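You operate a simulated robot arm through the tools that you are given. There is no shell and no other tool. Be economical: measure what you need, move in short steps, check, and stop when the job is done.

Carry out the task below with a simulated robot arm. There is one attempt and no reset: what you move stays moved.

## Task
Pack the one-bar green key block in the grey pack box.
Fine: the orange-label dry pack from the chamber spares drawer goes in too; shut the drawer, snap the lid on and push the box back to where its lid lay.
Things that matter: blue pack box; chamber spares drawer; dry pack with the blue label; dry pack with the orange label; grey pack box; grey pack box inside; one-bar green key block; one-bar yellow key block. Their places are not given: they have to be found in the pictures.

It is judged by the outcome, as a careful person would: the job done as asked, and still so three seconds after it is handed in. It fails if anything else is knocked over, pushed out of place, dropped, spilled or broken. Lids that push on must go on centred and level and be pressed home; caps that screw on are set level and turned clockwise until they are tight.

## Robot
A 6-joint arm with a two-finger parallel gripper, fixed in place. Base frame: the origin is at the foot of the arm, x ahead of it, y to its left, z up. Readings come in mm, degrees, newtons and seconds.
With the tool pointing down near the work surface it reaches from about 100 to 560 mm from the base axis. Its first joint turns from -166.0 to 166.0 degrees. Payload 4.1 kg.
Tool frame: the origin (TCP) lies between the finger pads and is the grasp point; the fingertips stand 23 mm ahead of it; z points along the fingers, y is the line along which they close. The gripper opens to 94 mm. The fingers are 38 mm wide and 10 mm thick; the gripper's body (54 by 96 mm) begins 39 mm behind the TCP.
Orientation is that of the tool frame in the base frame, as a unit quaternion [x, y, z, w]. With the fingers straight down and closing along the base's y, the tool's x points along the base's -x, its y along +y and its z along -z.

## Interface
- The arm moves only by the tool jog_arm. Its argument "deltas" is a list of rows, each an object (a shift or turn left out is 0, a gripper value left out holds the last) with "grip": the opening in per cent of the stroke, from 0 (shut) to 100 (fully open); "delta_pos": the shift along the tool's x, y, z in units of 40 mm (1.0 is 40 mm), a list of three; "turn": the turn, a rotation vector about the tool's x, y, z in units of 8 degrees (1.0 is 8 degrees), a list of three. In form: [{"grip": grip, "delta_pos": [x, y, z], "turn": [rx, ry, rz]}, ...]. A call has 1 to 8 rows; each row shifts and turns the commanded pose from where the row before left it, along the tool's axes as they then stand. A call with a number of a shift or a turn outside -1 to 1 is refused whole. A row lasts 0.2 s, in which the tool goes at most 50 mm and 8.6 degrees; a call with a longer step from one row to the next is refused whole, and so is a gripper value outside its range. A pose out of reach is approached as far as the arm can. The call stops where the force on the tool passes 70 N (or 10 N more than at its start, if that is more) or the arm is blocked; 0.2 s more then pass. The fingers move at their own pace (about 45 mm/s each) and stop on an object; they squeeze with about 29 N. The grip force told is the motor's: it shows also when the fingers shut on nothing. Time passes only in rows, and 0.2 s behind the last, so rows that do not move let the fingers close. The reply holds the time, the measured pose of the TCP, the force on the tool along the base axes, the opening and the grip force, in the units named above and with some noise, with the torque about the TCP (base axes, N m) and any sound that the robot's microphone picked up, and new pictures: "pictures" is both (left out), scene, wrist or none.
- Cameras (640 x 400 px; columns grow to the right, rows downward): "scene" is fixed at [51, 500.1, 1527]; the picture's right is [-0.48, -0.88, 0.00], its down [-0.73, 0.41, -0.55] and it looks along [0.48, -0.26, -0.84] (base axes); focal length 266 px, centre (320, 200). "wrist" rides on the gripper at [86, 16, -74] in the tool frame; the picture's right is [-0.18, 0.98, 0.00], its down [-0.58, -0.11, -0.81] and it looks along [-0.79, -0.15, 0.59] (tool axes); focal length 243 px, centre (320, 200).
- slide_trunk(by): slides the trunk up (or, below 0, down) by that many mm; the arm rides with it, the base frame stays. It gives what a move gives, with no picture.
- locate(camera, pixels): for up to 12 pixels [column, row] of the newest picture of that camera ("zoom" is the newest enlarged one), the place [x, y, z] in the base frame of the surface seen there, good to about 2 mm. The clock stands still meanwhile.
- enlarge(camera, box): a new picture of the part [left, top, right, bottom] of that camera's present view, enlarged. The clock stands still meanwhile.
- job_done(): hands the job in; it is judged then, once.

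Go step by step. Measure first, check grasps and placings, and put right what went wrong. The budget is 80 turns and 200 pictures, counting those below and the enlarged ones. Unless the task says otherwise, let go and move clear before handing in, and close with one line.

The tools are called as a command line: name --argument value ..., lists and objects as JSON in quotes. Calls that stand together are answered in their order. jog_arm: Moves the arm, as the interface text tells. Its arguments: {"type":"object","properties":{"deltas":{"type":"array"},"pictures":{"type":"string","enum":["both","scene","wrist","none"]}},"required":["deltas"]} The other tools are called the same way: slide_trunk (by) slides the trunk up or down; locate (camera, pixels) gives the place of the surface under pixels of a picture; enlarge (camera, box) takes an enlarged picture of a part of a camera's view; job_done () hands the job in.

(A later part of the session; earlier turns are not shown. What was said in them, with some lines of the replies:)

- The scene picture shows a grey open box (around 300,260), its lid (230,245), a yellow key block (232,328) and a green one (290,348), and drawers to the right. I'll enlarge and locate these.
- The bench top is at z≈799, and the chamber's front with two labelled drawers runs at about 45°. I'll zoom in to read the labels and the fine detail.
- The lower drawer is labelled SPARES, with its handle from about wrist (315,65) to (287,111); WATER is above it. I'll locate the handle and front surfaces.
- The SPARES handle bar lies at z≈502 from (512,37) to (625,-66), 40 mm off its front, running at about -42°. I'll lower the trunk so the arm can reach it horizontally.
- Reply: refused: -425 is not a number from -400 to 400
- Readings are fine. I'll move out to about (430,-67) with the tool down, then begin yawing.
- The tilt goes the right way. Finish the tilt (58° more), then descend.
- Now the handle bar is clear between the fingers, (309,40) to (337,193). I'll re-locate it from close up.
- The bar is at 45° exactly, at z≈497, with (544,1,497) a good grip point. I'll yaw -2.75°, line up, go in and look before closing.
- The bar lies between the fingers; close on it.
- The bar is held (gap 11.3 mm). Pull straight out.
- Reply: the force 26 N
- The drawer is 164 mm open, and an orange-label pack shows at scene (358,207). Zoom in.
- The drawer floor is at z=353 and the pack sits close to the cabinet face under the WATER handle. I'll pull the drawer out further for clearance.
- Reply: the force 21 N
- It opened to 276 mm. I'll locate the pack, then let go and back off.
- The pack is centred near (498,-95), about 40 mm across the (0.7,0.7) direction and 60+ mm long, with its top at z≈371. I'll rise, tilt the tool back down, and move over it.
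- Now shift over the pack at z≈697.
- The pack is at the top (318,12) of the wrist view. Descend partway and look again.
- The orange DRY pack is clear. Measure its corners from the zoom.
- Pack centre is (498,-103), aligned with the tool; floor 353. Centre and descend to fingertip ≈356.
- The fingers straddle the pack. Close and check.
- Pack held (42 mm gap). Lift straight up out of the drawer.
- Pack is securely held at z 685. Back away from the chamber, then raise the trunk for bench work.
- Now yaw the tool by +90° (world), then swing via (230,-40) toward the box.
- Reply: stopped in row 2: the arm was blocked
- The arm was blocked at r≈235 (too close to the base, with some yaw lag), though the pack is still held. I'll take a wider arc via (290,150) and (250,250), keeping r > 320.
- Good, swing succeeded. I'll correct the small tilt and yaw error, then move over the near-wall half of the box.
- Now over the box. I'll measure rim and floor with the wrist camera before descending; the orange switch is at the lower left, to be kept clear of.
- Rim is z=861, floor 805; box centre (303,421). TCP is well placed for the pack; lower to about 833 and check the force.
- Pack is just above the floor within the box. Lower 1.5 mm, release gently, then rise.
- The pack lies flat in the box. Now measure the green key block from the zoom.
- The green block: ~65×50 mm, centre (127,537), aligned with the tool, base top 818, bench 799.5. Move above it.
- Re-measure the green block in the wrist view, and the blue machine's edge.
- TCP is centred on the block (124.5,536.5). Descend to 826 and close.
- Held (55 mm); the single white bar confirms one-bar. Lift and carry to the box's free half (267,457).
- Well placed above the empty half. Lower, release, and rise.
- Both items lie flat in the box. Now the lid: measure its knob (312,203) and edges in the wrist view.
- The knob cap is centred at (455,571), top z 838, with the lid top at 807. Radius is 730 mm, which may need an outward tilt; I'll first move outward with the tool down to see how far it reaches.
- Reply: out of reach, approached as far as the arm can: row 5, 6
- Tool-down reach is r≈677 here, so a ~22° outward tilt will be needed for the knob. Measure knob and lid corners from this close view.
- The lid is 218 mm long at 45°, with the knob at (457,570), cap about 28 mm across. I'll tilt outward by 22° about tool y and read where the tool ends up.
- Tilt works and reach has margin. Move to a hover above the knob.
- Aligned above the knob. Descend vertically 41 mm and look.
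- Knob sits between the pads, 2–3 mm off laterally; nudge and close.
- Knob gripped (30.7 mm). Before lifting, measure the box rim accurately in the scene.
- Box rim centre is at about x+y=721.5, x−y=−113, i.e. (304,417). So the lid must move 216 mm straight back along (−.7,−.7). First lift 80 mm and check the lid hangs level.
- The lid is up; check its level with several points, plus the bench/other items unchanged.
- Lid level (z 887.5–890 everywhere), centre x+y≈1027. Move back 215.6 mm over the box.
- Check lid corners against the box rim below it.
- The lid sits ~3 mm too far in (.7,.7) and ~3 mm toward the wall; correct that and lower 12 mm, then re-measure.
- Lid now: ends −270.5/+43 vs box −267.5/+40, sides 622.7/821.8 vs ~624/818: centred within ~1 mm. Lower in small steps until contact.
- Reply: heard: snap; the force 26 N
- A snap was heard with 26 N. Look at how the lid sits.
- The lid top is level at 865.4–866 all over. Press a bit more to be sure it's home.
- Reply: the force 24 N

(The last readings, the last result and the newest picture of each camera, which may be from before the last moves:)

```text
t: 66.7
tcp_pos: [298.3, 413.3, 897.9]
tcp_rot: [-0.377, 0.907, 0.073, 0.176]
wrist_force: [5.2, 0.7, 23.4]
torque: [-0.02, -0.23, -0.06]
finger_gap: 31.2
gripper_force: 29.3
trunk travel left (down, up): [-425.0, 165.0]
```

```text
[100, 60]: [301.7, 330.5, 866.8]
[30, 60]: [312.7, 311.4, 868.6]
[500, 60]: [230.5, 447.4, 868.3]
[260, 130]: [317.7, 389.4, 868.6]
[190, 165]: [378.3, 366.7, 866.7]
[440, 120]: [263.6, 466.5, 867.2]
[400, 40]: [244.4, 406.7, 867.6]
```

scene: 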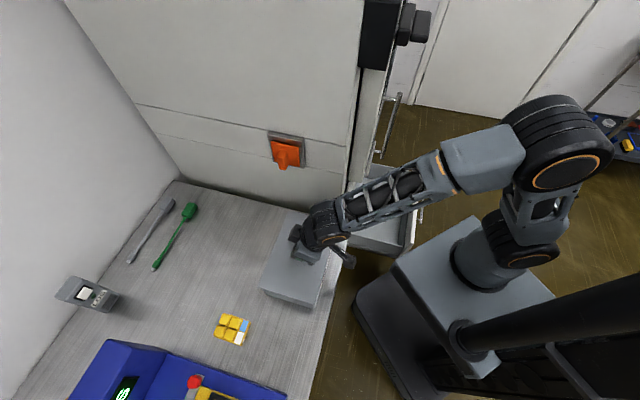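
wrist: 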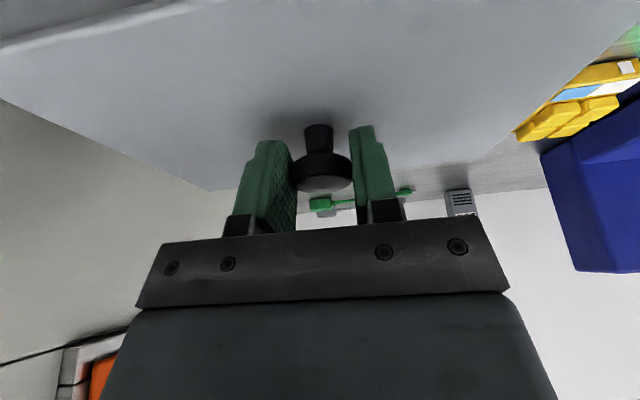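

The pads slid on the knob without the lid moving further. I'll let go, straighten the tool, close the fingers and press the knob from the top to make sure.

jog_arm --deltas '[{"grip": 65}, {"grip": 65}, {"grip": 65}, {"delta_pos": [0, 0, -0.8]}, {"delta_pos": [0, 0, -0.9], "grip": 0}, {"turn": [0, 0.92, 0]}, {"turn": [0, 0.92, 0]}, {"turn": [0, 0.92, 0]}]' --pictures "none"

jog_arm --deltas '[{}, {}, {}]'

enlarge --camera "wrist" --box '[160, 0, 480, 200]'

```text
t: 68.5
tcp_pos: [279.6, 394.5, 961.3]
tcp_rot: [-0.384, 0.923, 0.0, -0.001]
wrist_force: [-0.1, -0.2, -0.3]
torque: [0.03, 0.01, -0.04]
finger_gap: 0.0
gripper_force: 28.8
trunk travel left (down, up): [-425.0, 165.0]
```

```text
t: 69.3
tcp_pos: [279.8, 395.3, 961.7]
tcp_rot: [-0.383, 0.924, 0.0, -0.001]
wrist_force: [0.0, 0.4, -0.2]
torque: [-0.01, 0.0, 0.03]
finger_gap: 0.0
gripper_force: 28.8
trunk travel left (down, up): [-425.0, 165.0]
```

scene: 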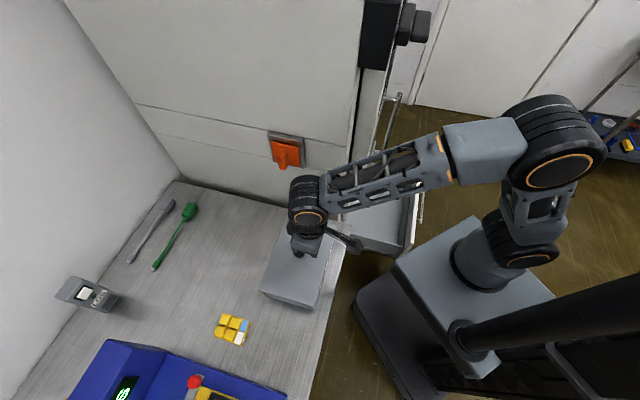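
wrist: 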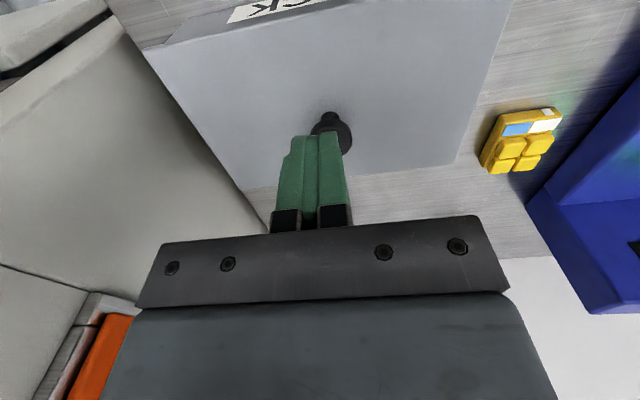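

```text
2.00 times, centred on (320, 100) of wrist
```

zoom: 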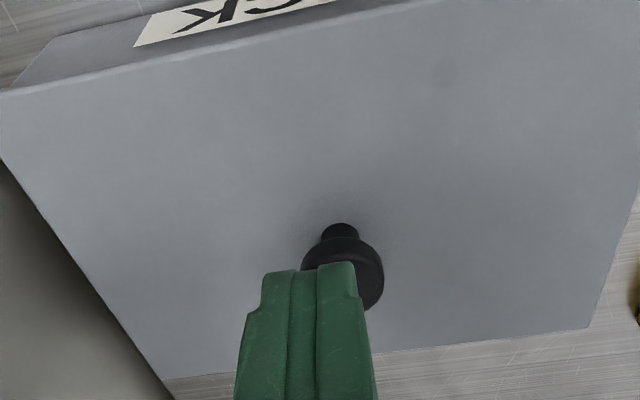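

locate --camera "zoom" --pixels '[[375, 262], [372, 295], [340, 245], [330, 258], [100, 75], [250, 40], [20, 150], [590, 320], [170, 370], [340, 228], [80, 70], [400, 15]]'

```text
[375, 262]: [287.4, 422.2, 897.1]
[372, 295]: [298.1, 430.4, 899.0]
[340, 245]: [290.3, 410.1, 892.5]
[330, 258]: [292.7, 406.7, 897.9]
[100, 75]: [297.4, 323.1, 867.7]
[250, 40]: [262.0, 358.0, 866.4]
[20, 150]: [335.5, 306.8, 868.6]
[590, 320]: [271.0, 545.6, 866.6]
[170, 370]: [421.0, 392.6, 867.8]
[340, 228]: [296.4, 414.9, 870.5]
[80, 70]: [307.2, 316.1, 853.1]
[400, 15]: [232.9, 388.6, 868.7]
```

Knob centre (303,418), top 898. Place closed fingertips over it and press down.

jog_arm --deltas '[{"delta_pos": [-0.82, 0, 0]}, {"delta_pos": [0, 0, 0.6]}, {"delta_pos": [0, 0, 0.3]}, {"delta_pos": [0, 0, 0.08]}, {"delta_pos": [0, 0, 0.06]}, {"delta_pos": [0, 0, 0.06]}, {"delta_pos": [0, 0, 0.05]}, {"delta_pos": [0, 0, 0.05]}]' --pictures "wrist"

```text
t: 71.1
tcp_pos: [303.6, 418.0, 920.7]
tcp_rot: [-0.384, 0.923, 0.004, 0.007]
wrist_force: [-5.8, -1.0, 61.4]
torque: [-0.52, 0.59, -0.09]
finger_gap: 0.0
gripper_force: 28.7
trunk travel left (down, up): [-425.0, 165.0]
```

wrist: 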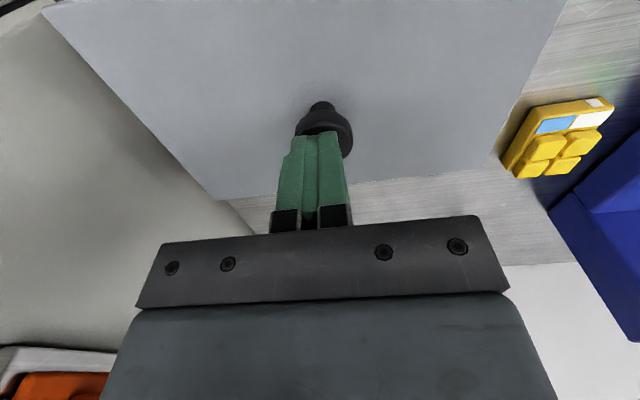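

61 N with no further travel: the lid is home. Now lift, back over the near side of the box, and open the fingers as a wide pusher.

jog_arm --deltas '[{"delta_pos": [0, 0, -0.5]}, {"delta_pos": [0, 0, -0.7], "grip": 100}, {"delta_pos": [0.9, 0, 0]}, {"delta_pos": [0.9, 0, 0]}, {"delta_pos": [0.8, 0, 0]}, {}, {}]'

enlarge --camera "scene" --box '[230, 200, 350, 315]'

```text
t: 72.7
tcp_pos: [229.5, 343.2, 957.6]
tcp_rot: [-0.384, 0.923, -0.001, -0.001]
wrist_force: [0.4, 0.1, -0.4]
torque: [0.0, 0.01, -0.01]
finger_gap: 93.7
gripper_force: 0.1
trunk travel left (down, up): [-425.0, 165.0]
```

scene: 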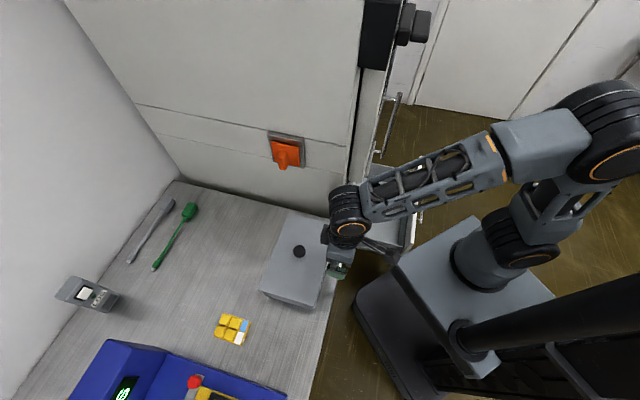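
wrist: 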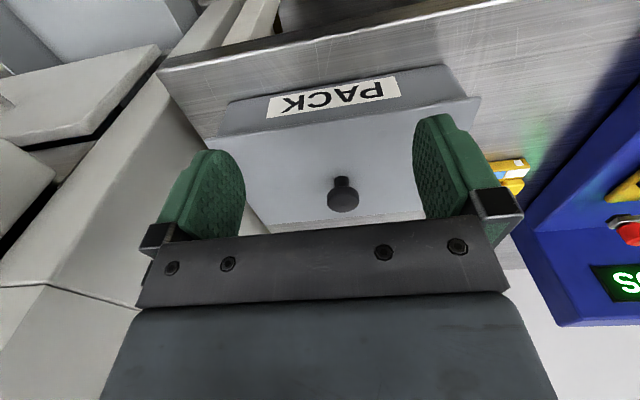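

```text
3.48 times, centred on (290, 258) of scene
```

zoom: 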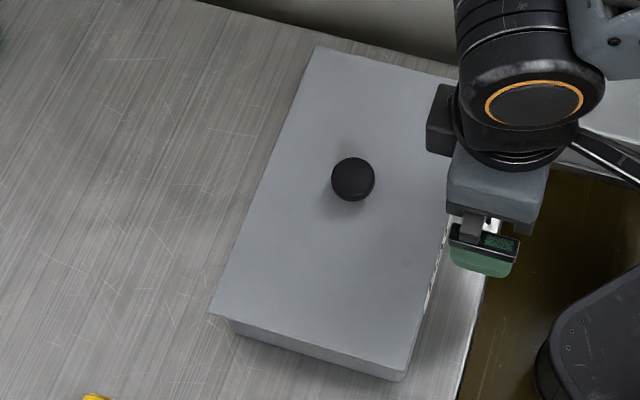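

Lid sits flush. Measure the seated lid's corners and knob for the push distance.

locate --camera "zoom" --pixels '[[214, 310], [405, 366], [318, 52], [353, 178], [340, 168], [366, 190], [430, 290], [300, 337], [440, 68], [250, 250]]'

locate --camera "wrist" --pixels '[[250, 120], [470, 90], [230, 118], [440, 55], [340, 205], [350, 75], [200, 75]]'

```text
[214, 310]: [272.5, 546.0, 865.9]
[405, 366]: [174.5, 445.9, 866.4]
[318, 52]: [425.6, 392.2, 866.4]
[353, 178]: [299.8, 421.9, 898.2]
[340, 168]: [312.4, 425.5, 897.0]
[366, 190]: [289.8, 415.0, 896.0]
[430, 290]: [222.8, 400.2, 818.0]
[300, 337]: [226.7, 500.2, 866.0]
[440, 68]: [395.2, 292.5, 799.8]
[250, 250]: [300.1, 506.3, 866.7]
```

```text
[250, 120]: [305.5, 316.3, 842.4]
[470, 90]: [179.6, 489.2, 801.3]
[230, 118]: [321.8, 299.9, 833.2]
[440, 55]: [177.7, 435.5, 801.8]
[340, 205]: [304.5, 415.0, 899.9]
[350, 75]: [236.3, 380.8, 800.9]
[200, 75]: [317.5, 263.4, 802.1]
```

Box near face is at h≈441 (along (.7,.7)); required push ≈216.5 mm. Tilt 10° so the fingertips lead below the lid edge, and lower beside the box.

jog_arm --deltas '[{"turn": [0, -0.625, 0]}, {"turn": [0, -0.625, 0]}, {"delta_pos": [0.134, 0, 0.757]}, {"delta_pos": [0.134, 0, 0.757]}, {"delta_pos": [0.134, 0, 0.757]}, {"delta_pos": [0.134, 0, 0.757]}, {}]'

```text
t: 74.3
tcp_pos: [231.3, 347.0, 836.8]
tcp_rot: [-0.382, 0.92, 0.033, 0.08]
wrist_force: [-0.5, -0.9, -0.3]
torque: [0.02, -0.03, -0.01]
finger_gap: 94.0
gripper_force: 0.1
trunk travel left (down, up): [-425.0, 165.0]
```

scene: 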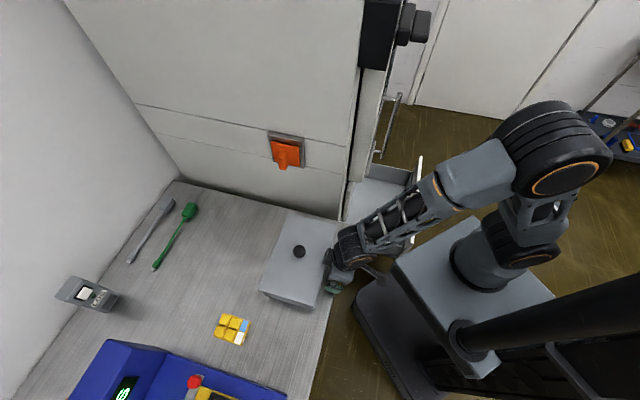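
wrist: 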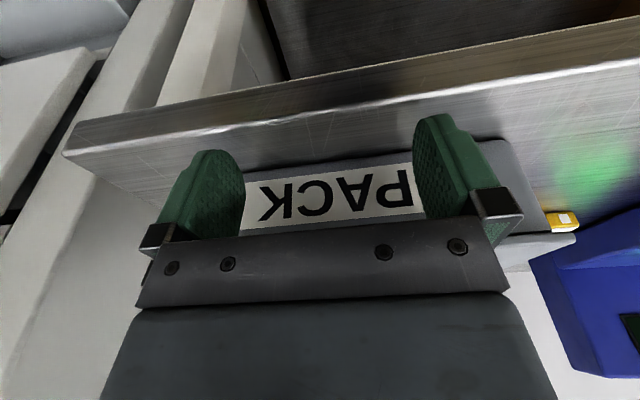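

In place, fingers facing the PACK label on the near wall. Push the first 120 mm slowly.

jog_arm --deltas '[{"delta_pos": [-0.369, 0, 0.065]}, {"delta_pos": [-0.369, 0, 0.065]}, {"delta_pos": [-0.369, 0, 0.065]}, {"delta_pos": [-0.369, 0, 0.065]}, {"delta_pos": [-0.369, 0, 0.065]}, {"delta_pos": [-0.369, 0, 0.065]}, {"delta_pos": [-0.369, 0, 0.065]}, {"delta_pos": [-0.369, 0, 0.065]}]'

```text
t: 76.1
tcp_pos: [316.0, 429.8, 837.4]
tcp_rot: [-0.382, 0.92, 0.033, 0.079]
wrist_force: [-0.5, -0.1, 0.3]
torque: [0.01, -0.02, 0.0]
finger_gap: 94.1
gripper_force: 0.2
trunk travel left (down, up): [-425.0, 165.0]
```

scene: 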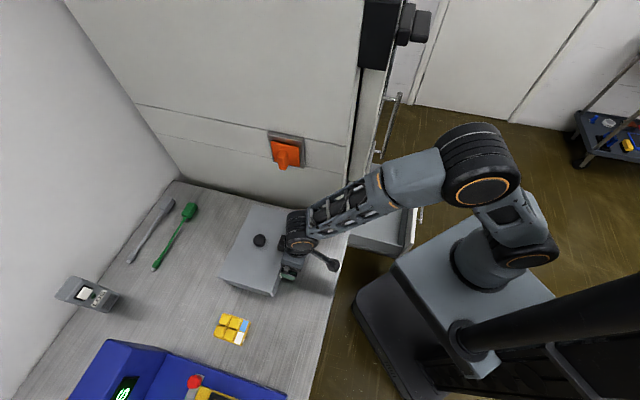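
wrist: 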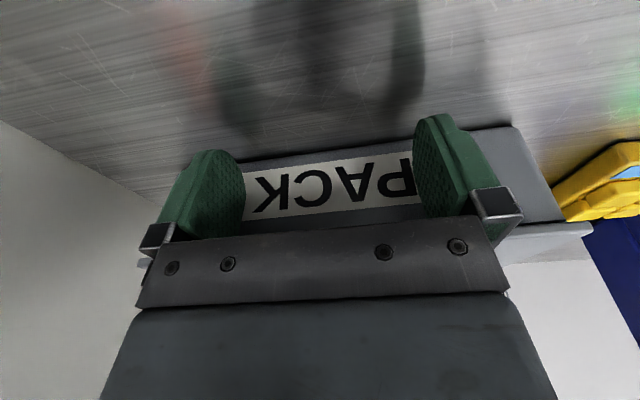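

Pushed straight. Continue 96 mm more, slower.

jog_arm --deltas '[{"delta_pos": [-0.2955, 0, 0.052]}, {"delta_pos": [-0.2955, 0, 0.052]}, {"delta_pos": [-0.2955, 0, 0.052]}, {"delta_pos": [-0.2955, 0, 0.052]}, {"delta_pos": [-0.2955, 0, 0.052]}, {"delta_pos": [-0.2955, 0, 0.052]}, {"delta_pos": [-0.2955, 0, 0.052]}, {"delta_pos": [-0.2955, 0, 0.052]}]'

enlarge --camera "scene" --box '[180, 190, 310, 300]'

```text
t: 77.9
tcp_pos: [384.5, 499.6, 838.6]
tcp_rot: [-0.382, 0.92, 0.033, 0.08]
wrist_force: [-0.8, 0.4, -0.1]
torque: [0.0, -0.01, -0.02]
finger_gap: 93.9
gripper_force: 0.1
trunk travel left (down, up): [-425.0, 165.0]
```

scene: 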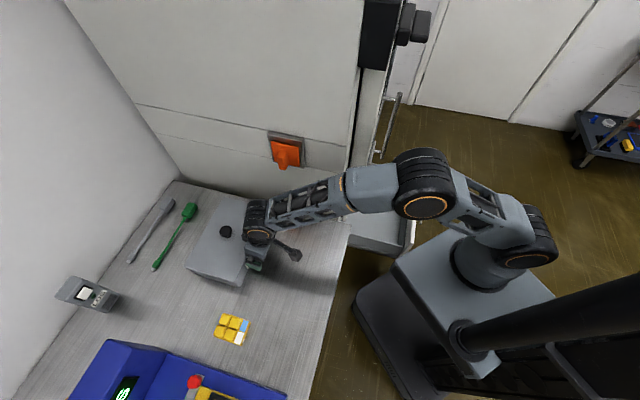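
wrist: 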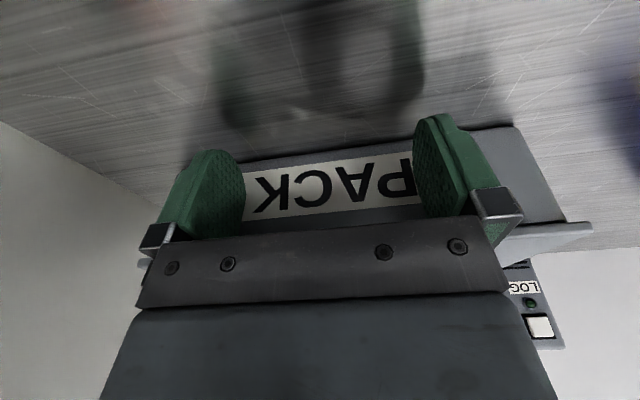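

```text
3.64 times, centred on (245, 245) of scene
```

zoom: 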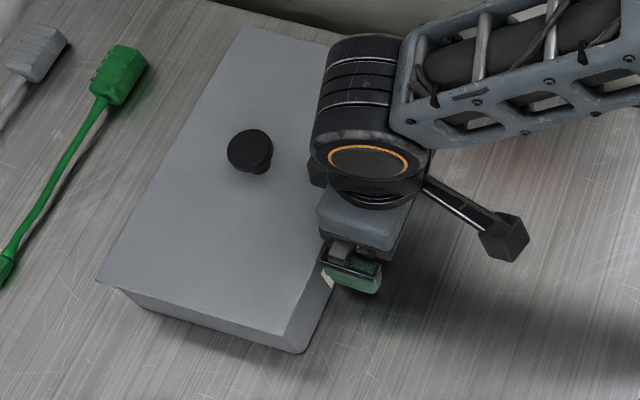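

locate --camera "zoom" --pixels '[[248, 147], [232, 143], [264, 153], [98, 280], [285, 336], [244, 32], [190, 308], [320, 270], [302, 345], [170, 150]]'

```text
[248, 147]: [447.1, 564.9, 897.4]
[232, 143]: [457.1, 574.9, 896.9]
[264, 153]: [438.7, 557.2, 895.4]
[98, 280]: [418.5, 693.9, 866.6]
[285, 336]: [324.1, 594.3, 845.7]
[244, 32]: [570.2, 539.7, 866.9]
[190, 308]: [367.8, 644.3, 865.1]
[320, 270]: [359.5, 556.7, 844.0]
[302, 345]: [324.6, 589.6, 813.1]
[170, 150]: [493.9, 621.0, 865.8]
```

By the same-camera knob and corner measures about 10 mm more is needed. Push 10 mm.

jog_arm --deltas '[{"delta_pos": [-0.123, 0, 0.0217]}, {"delta_pos": [-0.123, 0, 0.0217]}, {}]' --pictures "scene"

enlarge --camera "scene" --box '[180, 190, 310, 300]'

locate --camera "zoom" --pixels '[[242, 139], [240, 135], [88, 265], [268, 325], [310, 265], [235, 30], [180, 300]]'

```text
t: 78.7
tcp_pos: [390.1, 505.3, 835.9]
tcp_rot: [-0.382, 0.92, 0.033, 0.079]
wrist_force: [-0.7, 0.0, 0.0]
torque: [-0.01, 0.03, 0.01]
finger_gap: 94.2
gripper_force: 0.1
trunk travel left (down, up): [-425.0, 165.0]
```

scene: 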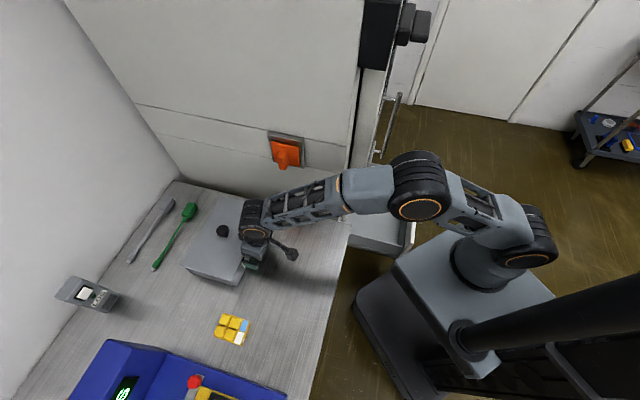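

```text
3.64 times, centred on (245, 245) of scene
```

zoom: 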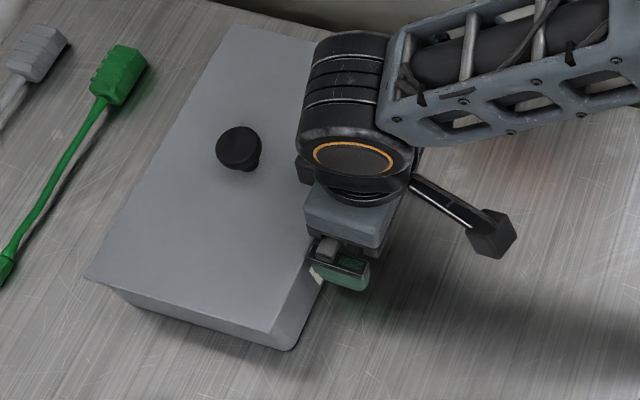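

```text
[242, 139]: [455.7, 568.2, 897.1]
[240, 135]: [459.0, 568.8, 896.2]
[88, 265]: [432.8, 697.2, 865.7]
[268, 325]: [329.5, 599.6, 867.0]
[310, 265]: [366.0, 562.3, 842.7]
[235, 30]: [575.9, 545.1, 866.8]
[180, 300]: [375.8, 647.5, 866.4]
```

Knob is now at x+y≈1025 and lid corners average ≈1027–1029, matching the original lid place (1027). Retreat from the box, rise and straighten.

jog_arm --deltas '[{"delta_pos": [0.6, 0, -0.106]}, {"delta_pos": [0.985, 0, -0.174]}, {"delta_pos": [-0.174, 0, -0.985]}, {"delta_pos": [-0.174, 0, -0.985]}, {"delta_pos": [-0.174, 0, -0.985]}, {"turn": [0, 0.625, 0], "grip": 0}, {"turn": [0, 0.625, 0]}, {}]' --pictures "both"

enlarge --camera "wrist" --box '[120, 0, 520, 240]'

```text
t: 80.5
tcp_pos: [343.7, 460.2, 960.6]
tcp_rot: [-0.383, 0.924, -0.001, -0.002]
wrist_force: [-0.7, 0.2, 0.8]
torque: [-0.01, 0.05, -0.03]
finger_gap: 23.2
gripper_force: 0.0
trunk travel left (down, up): [-425.0, 165.0]
```

scene: 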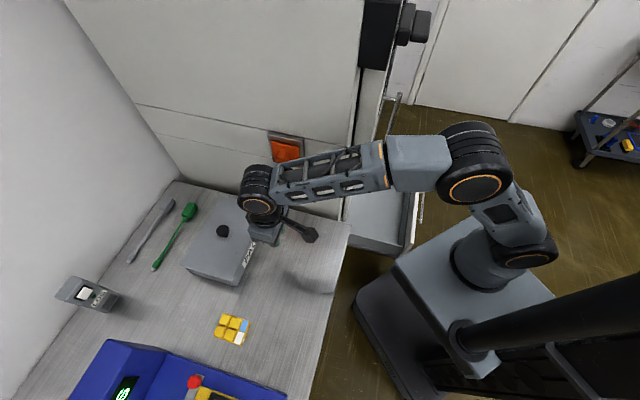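
wrist: 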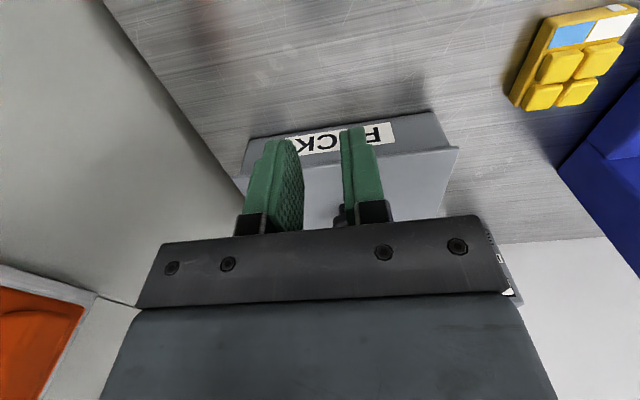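

```text
1.60 times, centred on (320, 120) of wrist
```

zoom: 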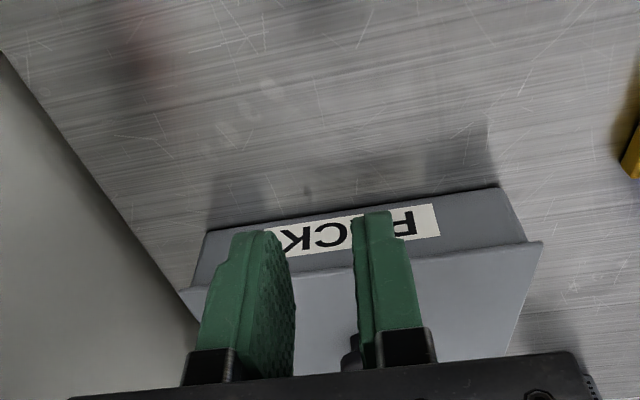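

locate --camera "zoom" --pixels '[[184, 292], [540, 246], [300, 277], [460, 258], [300, 300], [208, 236], [497, 192]]'

locate --camera "scene" --pixels '[[222, 230], [218, 209], [186, 264], [235, 284]]'

```text
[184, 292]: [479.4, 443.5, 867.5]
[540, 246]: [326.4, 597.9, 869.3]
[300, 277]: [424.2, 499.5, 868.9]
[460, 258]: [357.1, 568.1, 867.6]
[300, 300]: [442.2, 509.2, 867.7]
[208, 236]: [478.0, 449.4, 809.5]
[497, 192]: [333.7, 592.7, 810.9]
```

```text
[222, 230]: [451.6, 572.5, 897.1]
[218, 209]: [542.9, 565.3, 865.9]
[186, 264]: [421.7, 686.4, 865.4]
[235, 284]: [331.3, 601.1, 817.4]
```

The box stands within a few mm of the lid's old place, level, lid flush. Now go back for the drawer: move in and swing around with the yaw following.

jog_arm --deltas '[{"delta_pos": [0.88, -0.33, -0.3]}, {"delta_pos": [0.88, -0.33, -0.3]}, {"delta_pos": [0.88, -0.33, -0.3]}, {"delta_pos": [0.88, -0.33, -0.3]}, {"delta_pos": [0.88, -0.33, -0.3]}, {"delta_pos": [0.88, -0.33, -0.3]}]' --pictures "none"

jog_arm --deltas '[{"delta_pos": [0.512, -0.865, 0], "turn": [0, 0, 1]}, {"delta_pos": [0.387, -0.93, 0], "turn": [0, 0, 1]}, {"delta_pos": [0.255, -0.975, 0], "turn": [0, 0, 1]}, {"delta_pos": [0.115, -0.99, 0], "turn": [0, 0, 1]}, {"delta_pos": [-0.025, -0.99, 0], "turn": [0, 0, 1]}]' --pictures "none"

```text
t: 81.9
tcp_pos: [247.1, 252.2, 1034.2]
tcp_rot: [-0.384, 0.923, -0.001, -0.001]
wrist_force: [-0.5, 0.6, 0.7]
torque: [0.04, 0.03, 0.01]
finger_gap: 0.0
gripper_force: 28.3
trunk travel left (down, up): [-425.0, 165.0]
```

```text
t: 83.1
tcp_pos: [300.0, 57.8, 1031.8]
tcp_rot: [-0.043, 0.999, -0.001, -0.001]
wrist_force: [-0.6, 0.6, 0.5]
torque: [0.0, 0.03, 0.01]
finger_gap: 0.0
gripper_force: 29.2
trunk travel left (down, up): [-425.0, 165.0]
```

Following nicely. Continue to (326,-275).

jog_arm --deltas '[{"delta_pos": [-0.045, -0.907, 0], "turn": [0, 0, 1]}, {"delta_pos": [-0.172, -0.893, 0], "turn": [0, 0, 1]}, {"delta_pos": [-0.295, -0.86, 0], "turn": [0, 0, 1]}, {"delta_pos": [-0.41, -0.81, 0], "turn": [0, 0, 1]}, {"delta_pos": [-0.52, -0.745, 0], "turn": [0, 0, 1]}, {"delta_pos": [-0.56, -0.797, 0], "turn": [0, 0, 1]}, {"delta_pos": [-0.665, -0.712, 0], "turn": [0, 0, 0.25]}, {"delta_pos": [-0.69, -0.69, 0]}]' --pictures "none"

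jog_arm --deltas '[{"delta_pos": [-0.69, -0.69, 0]}, {}]' --pictures "none"

slide_trunk --by -400

```text
t: 84.9
tcp_pos: [331.5, -235.4, 1033.3]
tcp_rot: [0.383, 0.924, -0.001, -0.001]
wrist_force: [0.6, -1.0, 0.1]
torque: [0.0, -0.04, 0.01]
finger_gap: 0.0
gripper_force: 28.9
trunk travel left (down, up): [-425.0, 165.0]
```

```text
t: 85.5
tcp_pos: [330.8, -275.4, 1030.5]
tcp_rot: [0.383, 0.924, -0.001, 0.0]
wrist_force: [0.5, -0.3, 0.8]
torque: [0.0, -0.01, -0.03]
finger_gap: 0.0
gripper_force: 29.0
trunk travel left (down, up): [-425.0, 165.0]
```

```text
t: 89.4
tcp_pos: [331.6, -275.6, 631.2]
tcp_rot: [0.382, 0.924, -0.001, 0.0]
wrist_force: [-0.5, -0.8, -0.1]
torque: [0.0, 0.02, 0.03]
finger_gap: 0.3
gripper_force: 29.3
trunk travel left (down, up): [-25.0, 565.0]
```

Now tilt the closed fingers to horizontal, facing the drawer front.

jog_arm --deltas '[{"turn": [-1, 0, 0]}, {"turn": [-1, 0, 0]}, {"turn": [-1, 0, 0]}, {"turn": [-1, 0, 0]}, {"turn": [-1, 0, 0]}, {"turn": [-1, 0, 0]}, {"turn": [-1, 0, 0]}, {"turn": [-1, 0, 0]}]' --pictures "none"

jog_arm --deltas '[{"turn": [-1, 0, 0]}, {"turn": [-1, 0, 0]}, {"turn": [-1, 0, 0]}, {"turn": [-0.25, 0, 0]}, {"delta_pos": [0.5, -0.75, 0]}, {"delta_pos": [0.5, -0.75, 0]}, {"delta_pos": [0, -0.75, 0]}, {}]'

```text
t: 91.2
tcp_pos: [330.8, -274.2, 631.7]
tcp_rot: [0.323, 0.784, 0.49, 0.202]
wrist_force: [-1.6, -0.5, 0.4]
torque: [-0.02, -0.04, 0.02]
finger_gap: 0.0
gripper_force: 28.8
trunk travel left (down, up): [-25.0, 565.0]
```

```text
t: 93.0
tcp_pos: [301.0, -247.9, 541.2]
tcp_rot: [0.271, 0.654, 0.653, 0.27]
wrist_force: [0.4, -0.7, -0.7]
torque: [0.05, -0.03, 0.03]
finger_gap: 0.0
gripper_force: 28.8
trunk travel left (down, up): [-25.0, 565.0]
```

scene: 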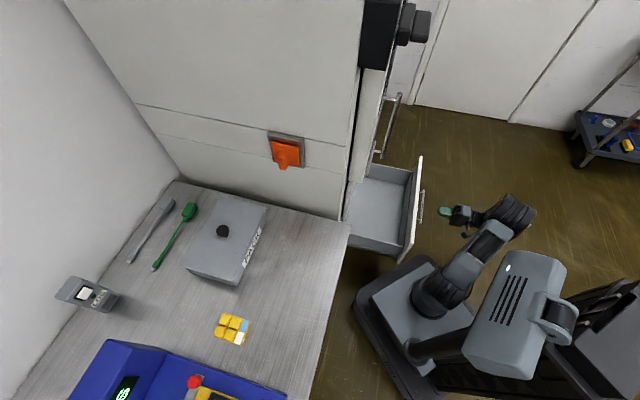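
wrist: 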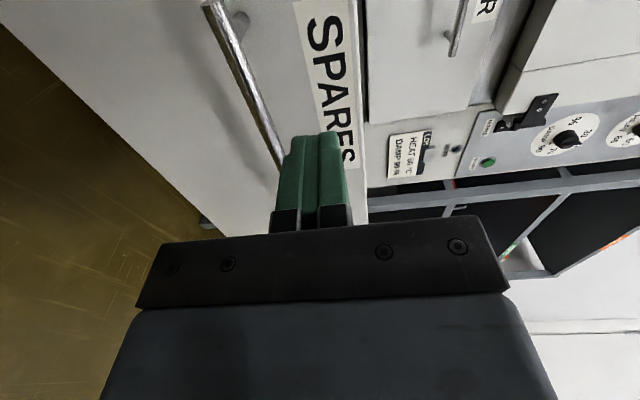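

Fingers face the front just above the bar. Push the drawer in.

jog_arm --deltas '[{"delta_pos": [0, 0, 1]}, {"delta_pos": [0, 0, 0.9]}, {"delta_pos": [0, 0, 0.4]}, {"delta_pos": [0, 0, 0.5]}, {"delta_pos": [0, 0, 0.6]}, {"delta_pos": [0, 0, 0.6]}, {"delta_pos": [0, 0, 0.6]}, {"delta_pos": [0, 0, 0.6]}]'

```text
t: 94.8
tcp_pos: [448.9, -97.2, 539.9]
tcp_rot: [0.27, 0.655, 0.652, 0.27]
wrist_force: [0.7, -0.5, -0.3]
torque: [-0.02, -0.02, 0.02]
finger_gap: 0.0
gripper_force: 29.2
trunk travel left (down, up): [-25.0, 565.0]
```

scene: 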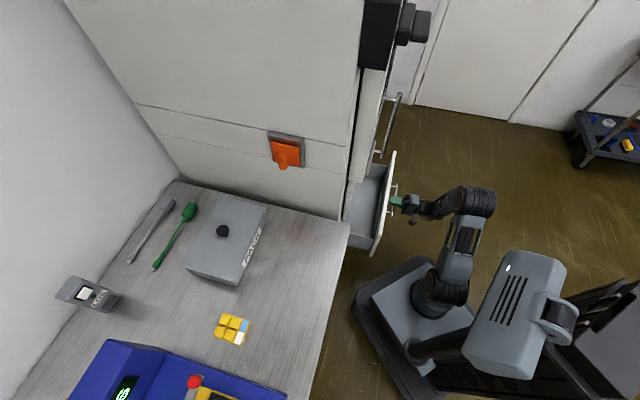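
wrist: 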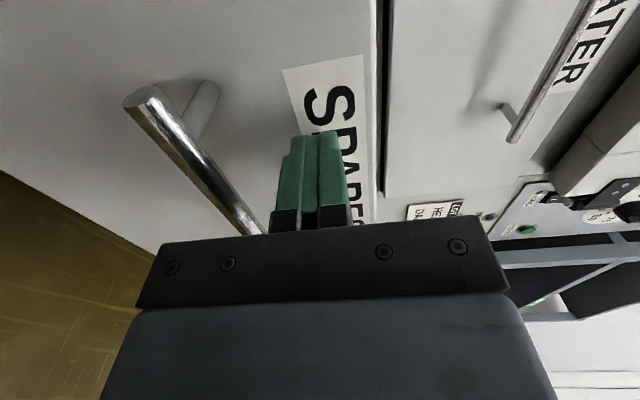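

Drawer is closing. Continue ~158 mm, slow at the end.

jog_arm --deltas '[{"delta_pos": [0, 0, 0.7]}, {"delta_pos": [0, 0, 0.7]}, {"delta_pos": [0, 0, 0.7]}, {"delta_pos": [0, 0, 0.6]}, {"delta_pos": [0, 0, 0.5]}, {"delta_pos": [0, 0, 0.3]}, {"delta_pos": [0, 0, 0.25]}, {"delta_pos": [0, 0, 0.15]}]'

```text
t: 96.6
tcp_pos: [560.1, 12.0, 538.8]
tcp_rot: [0.27, 0.654, 0.653, 0.269]
wrist_force: [-0.2, 0.2, 0.5]
torque: [0.0, -0.01, 0.03]
finger_gap: 0.0
gripper_force: 29.1
trunk travel left (down, up): [-25.0, 565.0]
```

scene: 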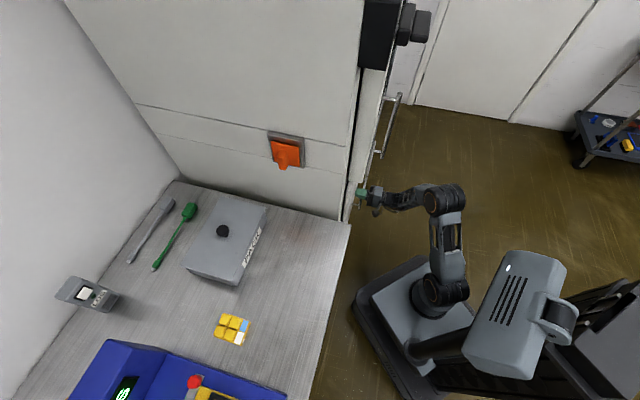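
wrist: 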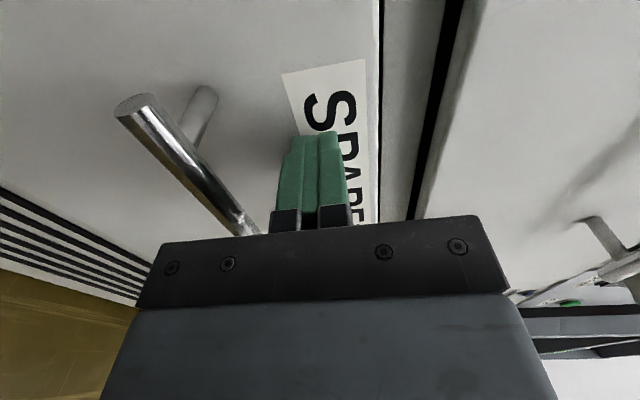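

No end-stop force yet; push on in small steps until it seats.

jog_arm --deltas '[{"delta_pos": [0, 0, 0.08]}, {"delta_pos": [0, 0, 0.06]}, {"delta_pos": [0, 0, 0.05]}, {"delta_pos": [0, 0, 0.05]}, {}]' --pictures "wrist"

```text
t: 97.5
tcp_pos: [562.6, 13.4, 539.7]
tcp_rot: [0.273, 0.652, 0.653, 0.271]
wrist_force: [-49.0, -49.8, 7.3]
torque: [-0.28, -0.56, 1.31]
finger_gap: 0.0
gripper_force: 29.1
trunk travel left (down, up): [-25.0, 565.0]
stopped in row 4: the force on the tool passed its limit (the readings are from after the stop); the commanded pose is now the measured one
```

wrist: 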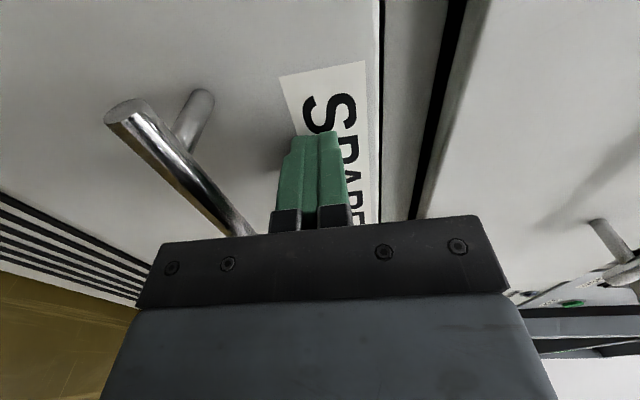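

Hard stop reached with ~70 N: the drawer is shut. Back off and verify the front plane and the whole scene.

jog_arm --deltas '[{"delta_pos": [0, 0, -0.5]}, {"delta_pos": [0, 0, -1]}, {"delta_pos": [0, 0, -1]}, {"delta_pos": [0, 0, -1]}, {}, {}]'

enlarge --camera "scene" --box '[120, 160, 320, 310]'

locate --camera "wrist" --pixels '[[300, 60], [280, 110], [360, 60], [430, 60], [308, 42], [250, 50], [480, 40]]'

```text
t: 98.8
tcp_pos: [467.0, -81.8, 540.1]
tcp_rot: [0.272, 0.655, 0.652, 0.268]
wrist_force: [-0.6, 1.0, -1.2]
torque: [-0.05, -0.03, 0.01]
finger_gap: 0.0
gripper_force: 28.8
trunk travel left (down, up): [-25.0, 565.0]
```

scene: 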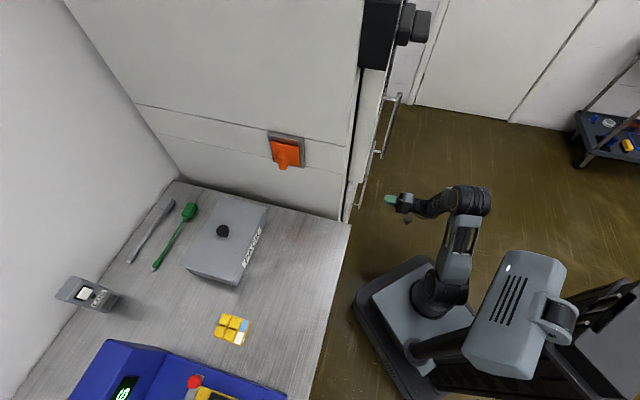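
wrist: 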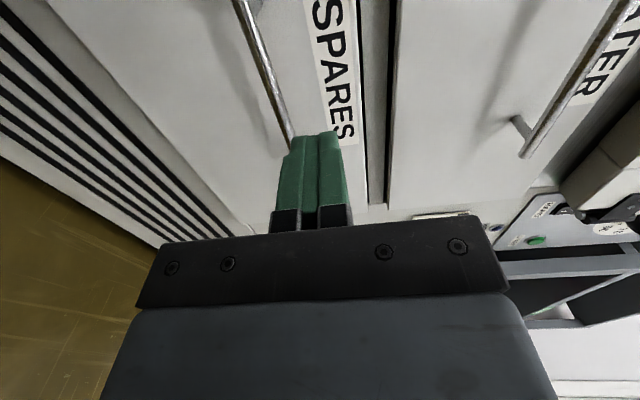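

```text
2.67 times, centred on (220, 235) of scene
```

zoom: 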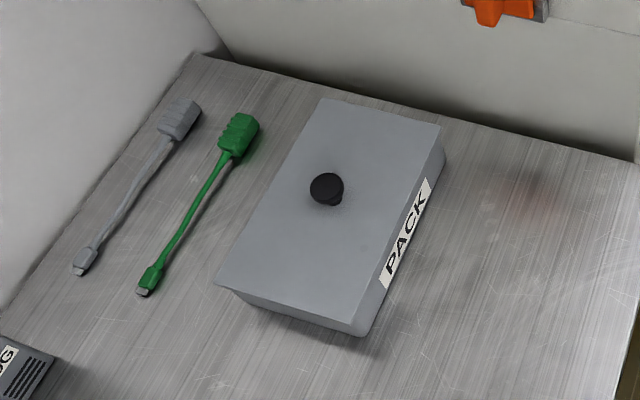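

```text
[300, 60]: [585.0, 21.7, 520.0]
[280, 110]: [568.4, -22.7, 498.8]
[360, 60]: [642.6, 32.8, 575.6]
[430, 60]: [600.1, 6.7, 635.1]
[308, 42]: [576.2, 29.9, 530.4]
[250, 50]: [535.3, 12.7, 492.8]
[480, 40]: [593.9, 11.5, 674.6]
```

locate --camera "zoom" --pixels '[[325, 101], [437, 128], [349, 318], [221, 281], [327, 187]]'

```text
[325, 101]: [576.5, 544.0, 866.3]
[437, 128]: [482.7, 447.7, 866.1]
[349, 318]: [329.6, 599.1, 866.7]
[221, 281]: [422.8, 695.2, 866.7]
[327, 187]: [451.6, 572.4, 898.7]
```

The drawer front is flush (x+y≈607) and its handle is back where it started. The closed box has its centre at (453,571.5) against the lid's original (457,570), and its top is level at 866. Nothing else has moved, so I'm handing in.

job_done

```text
The job is handed in.
```

The green one-bar key block and the orange-label dry pack are in the grey pack box, the lid is snapped on, the box is within about 4 mm of where its lid lay, and the spares drawer is shut.
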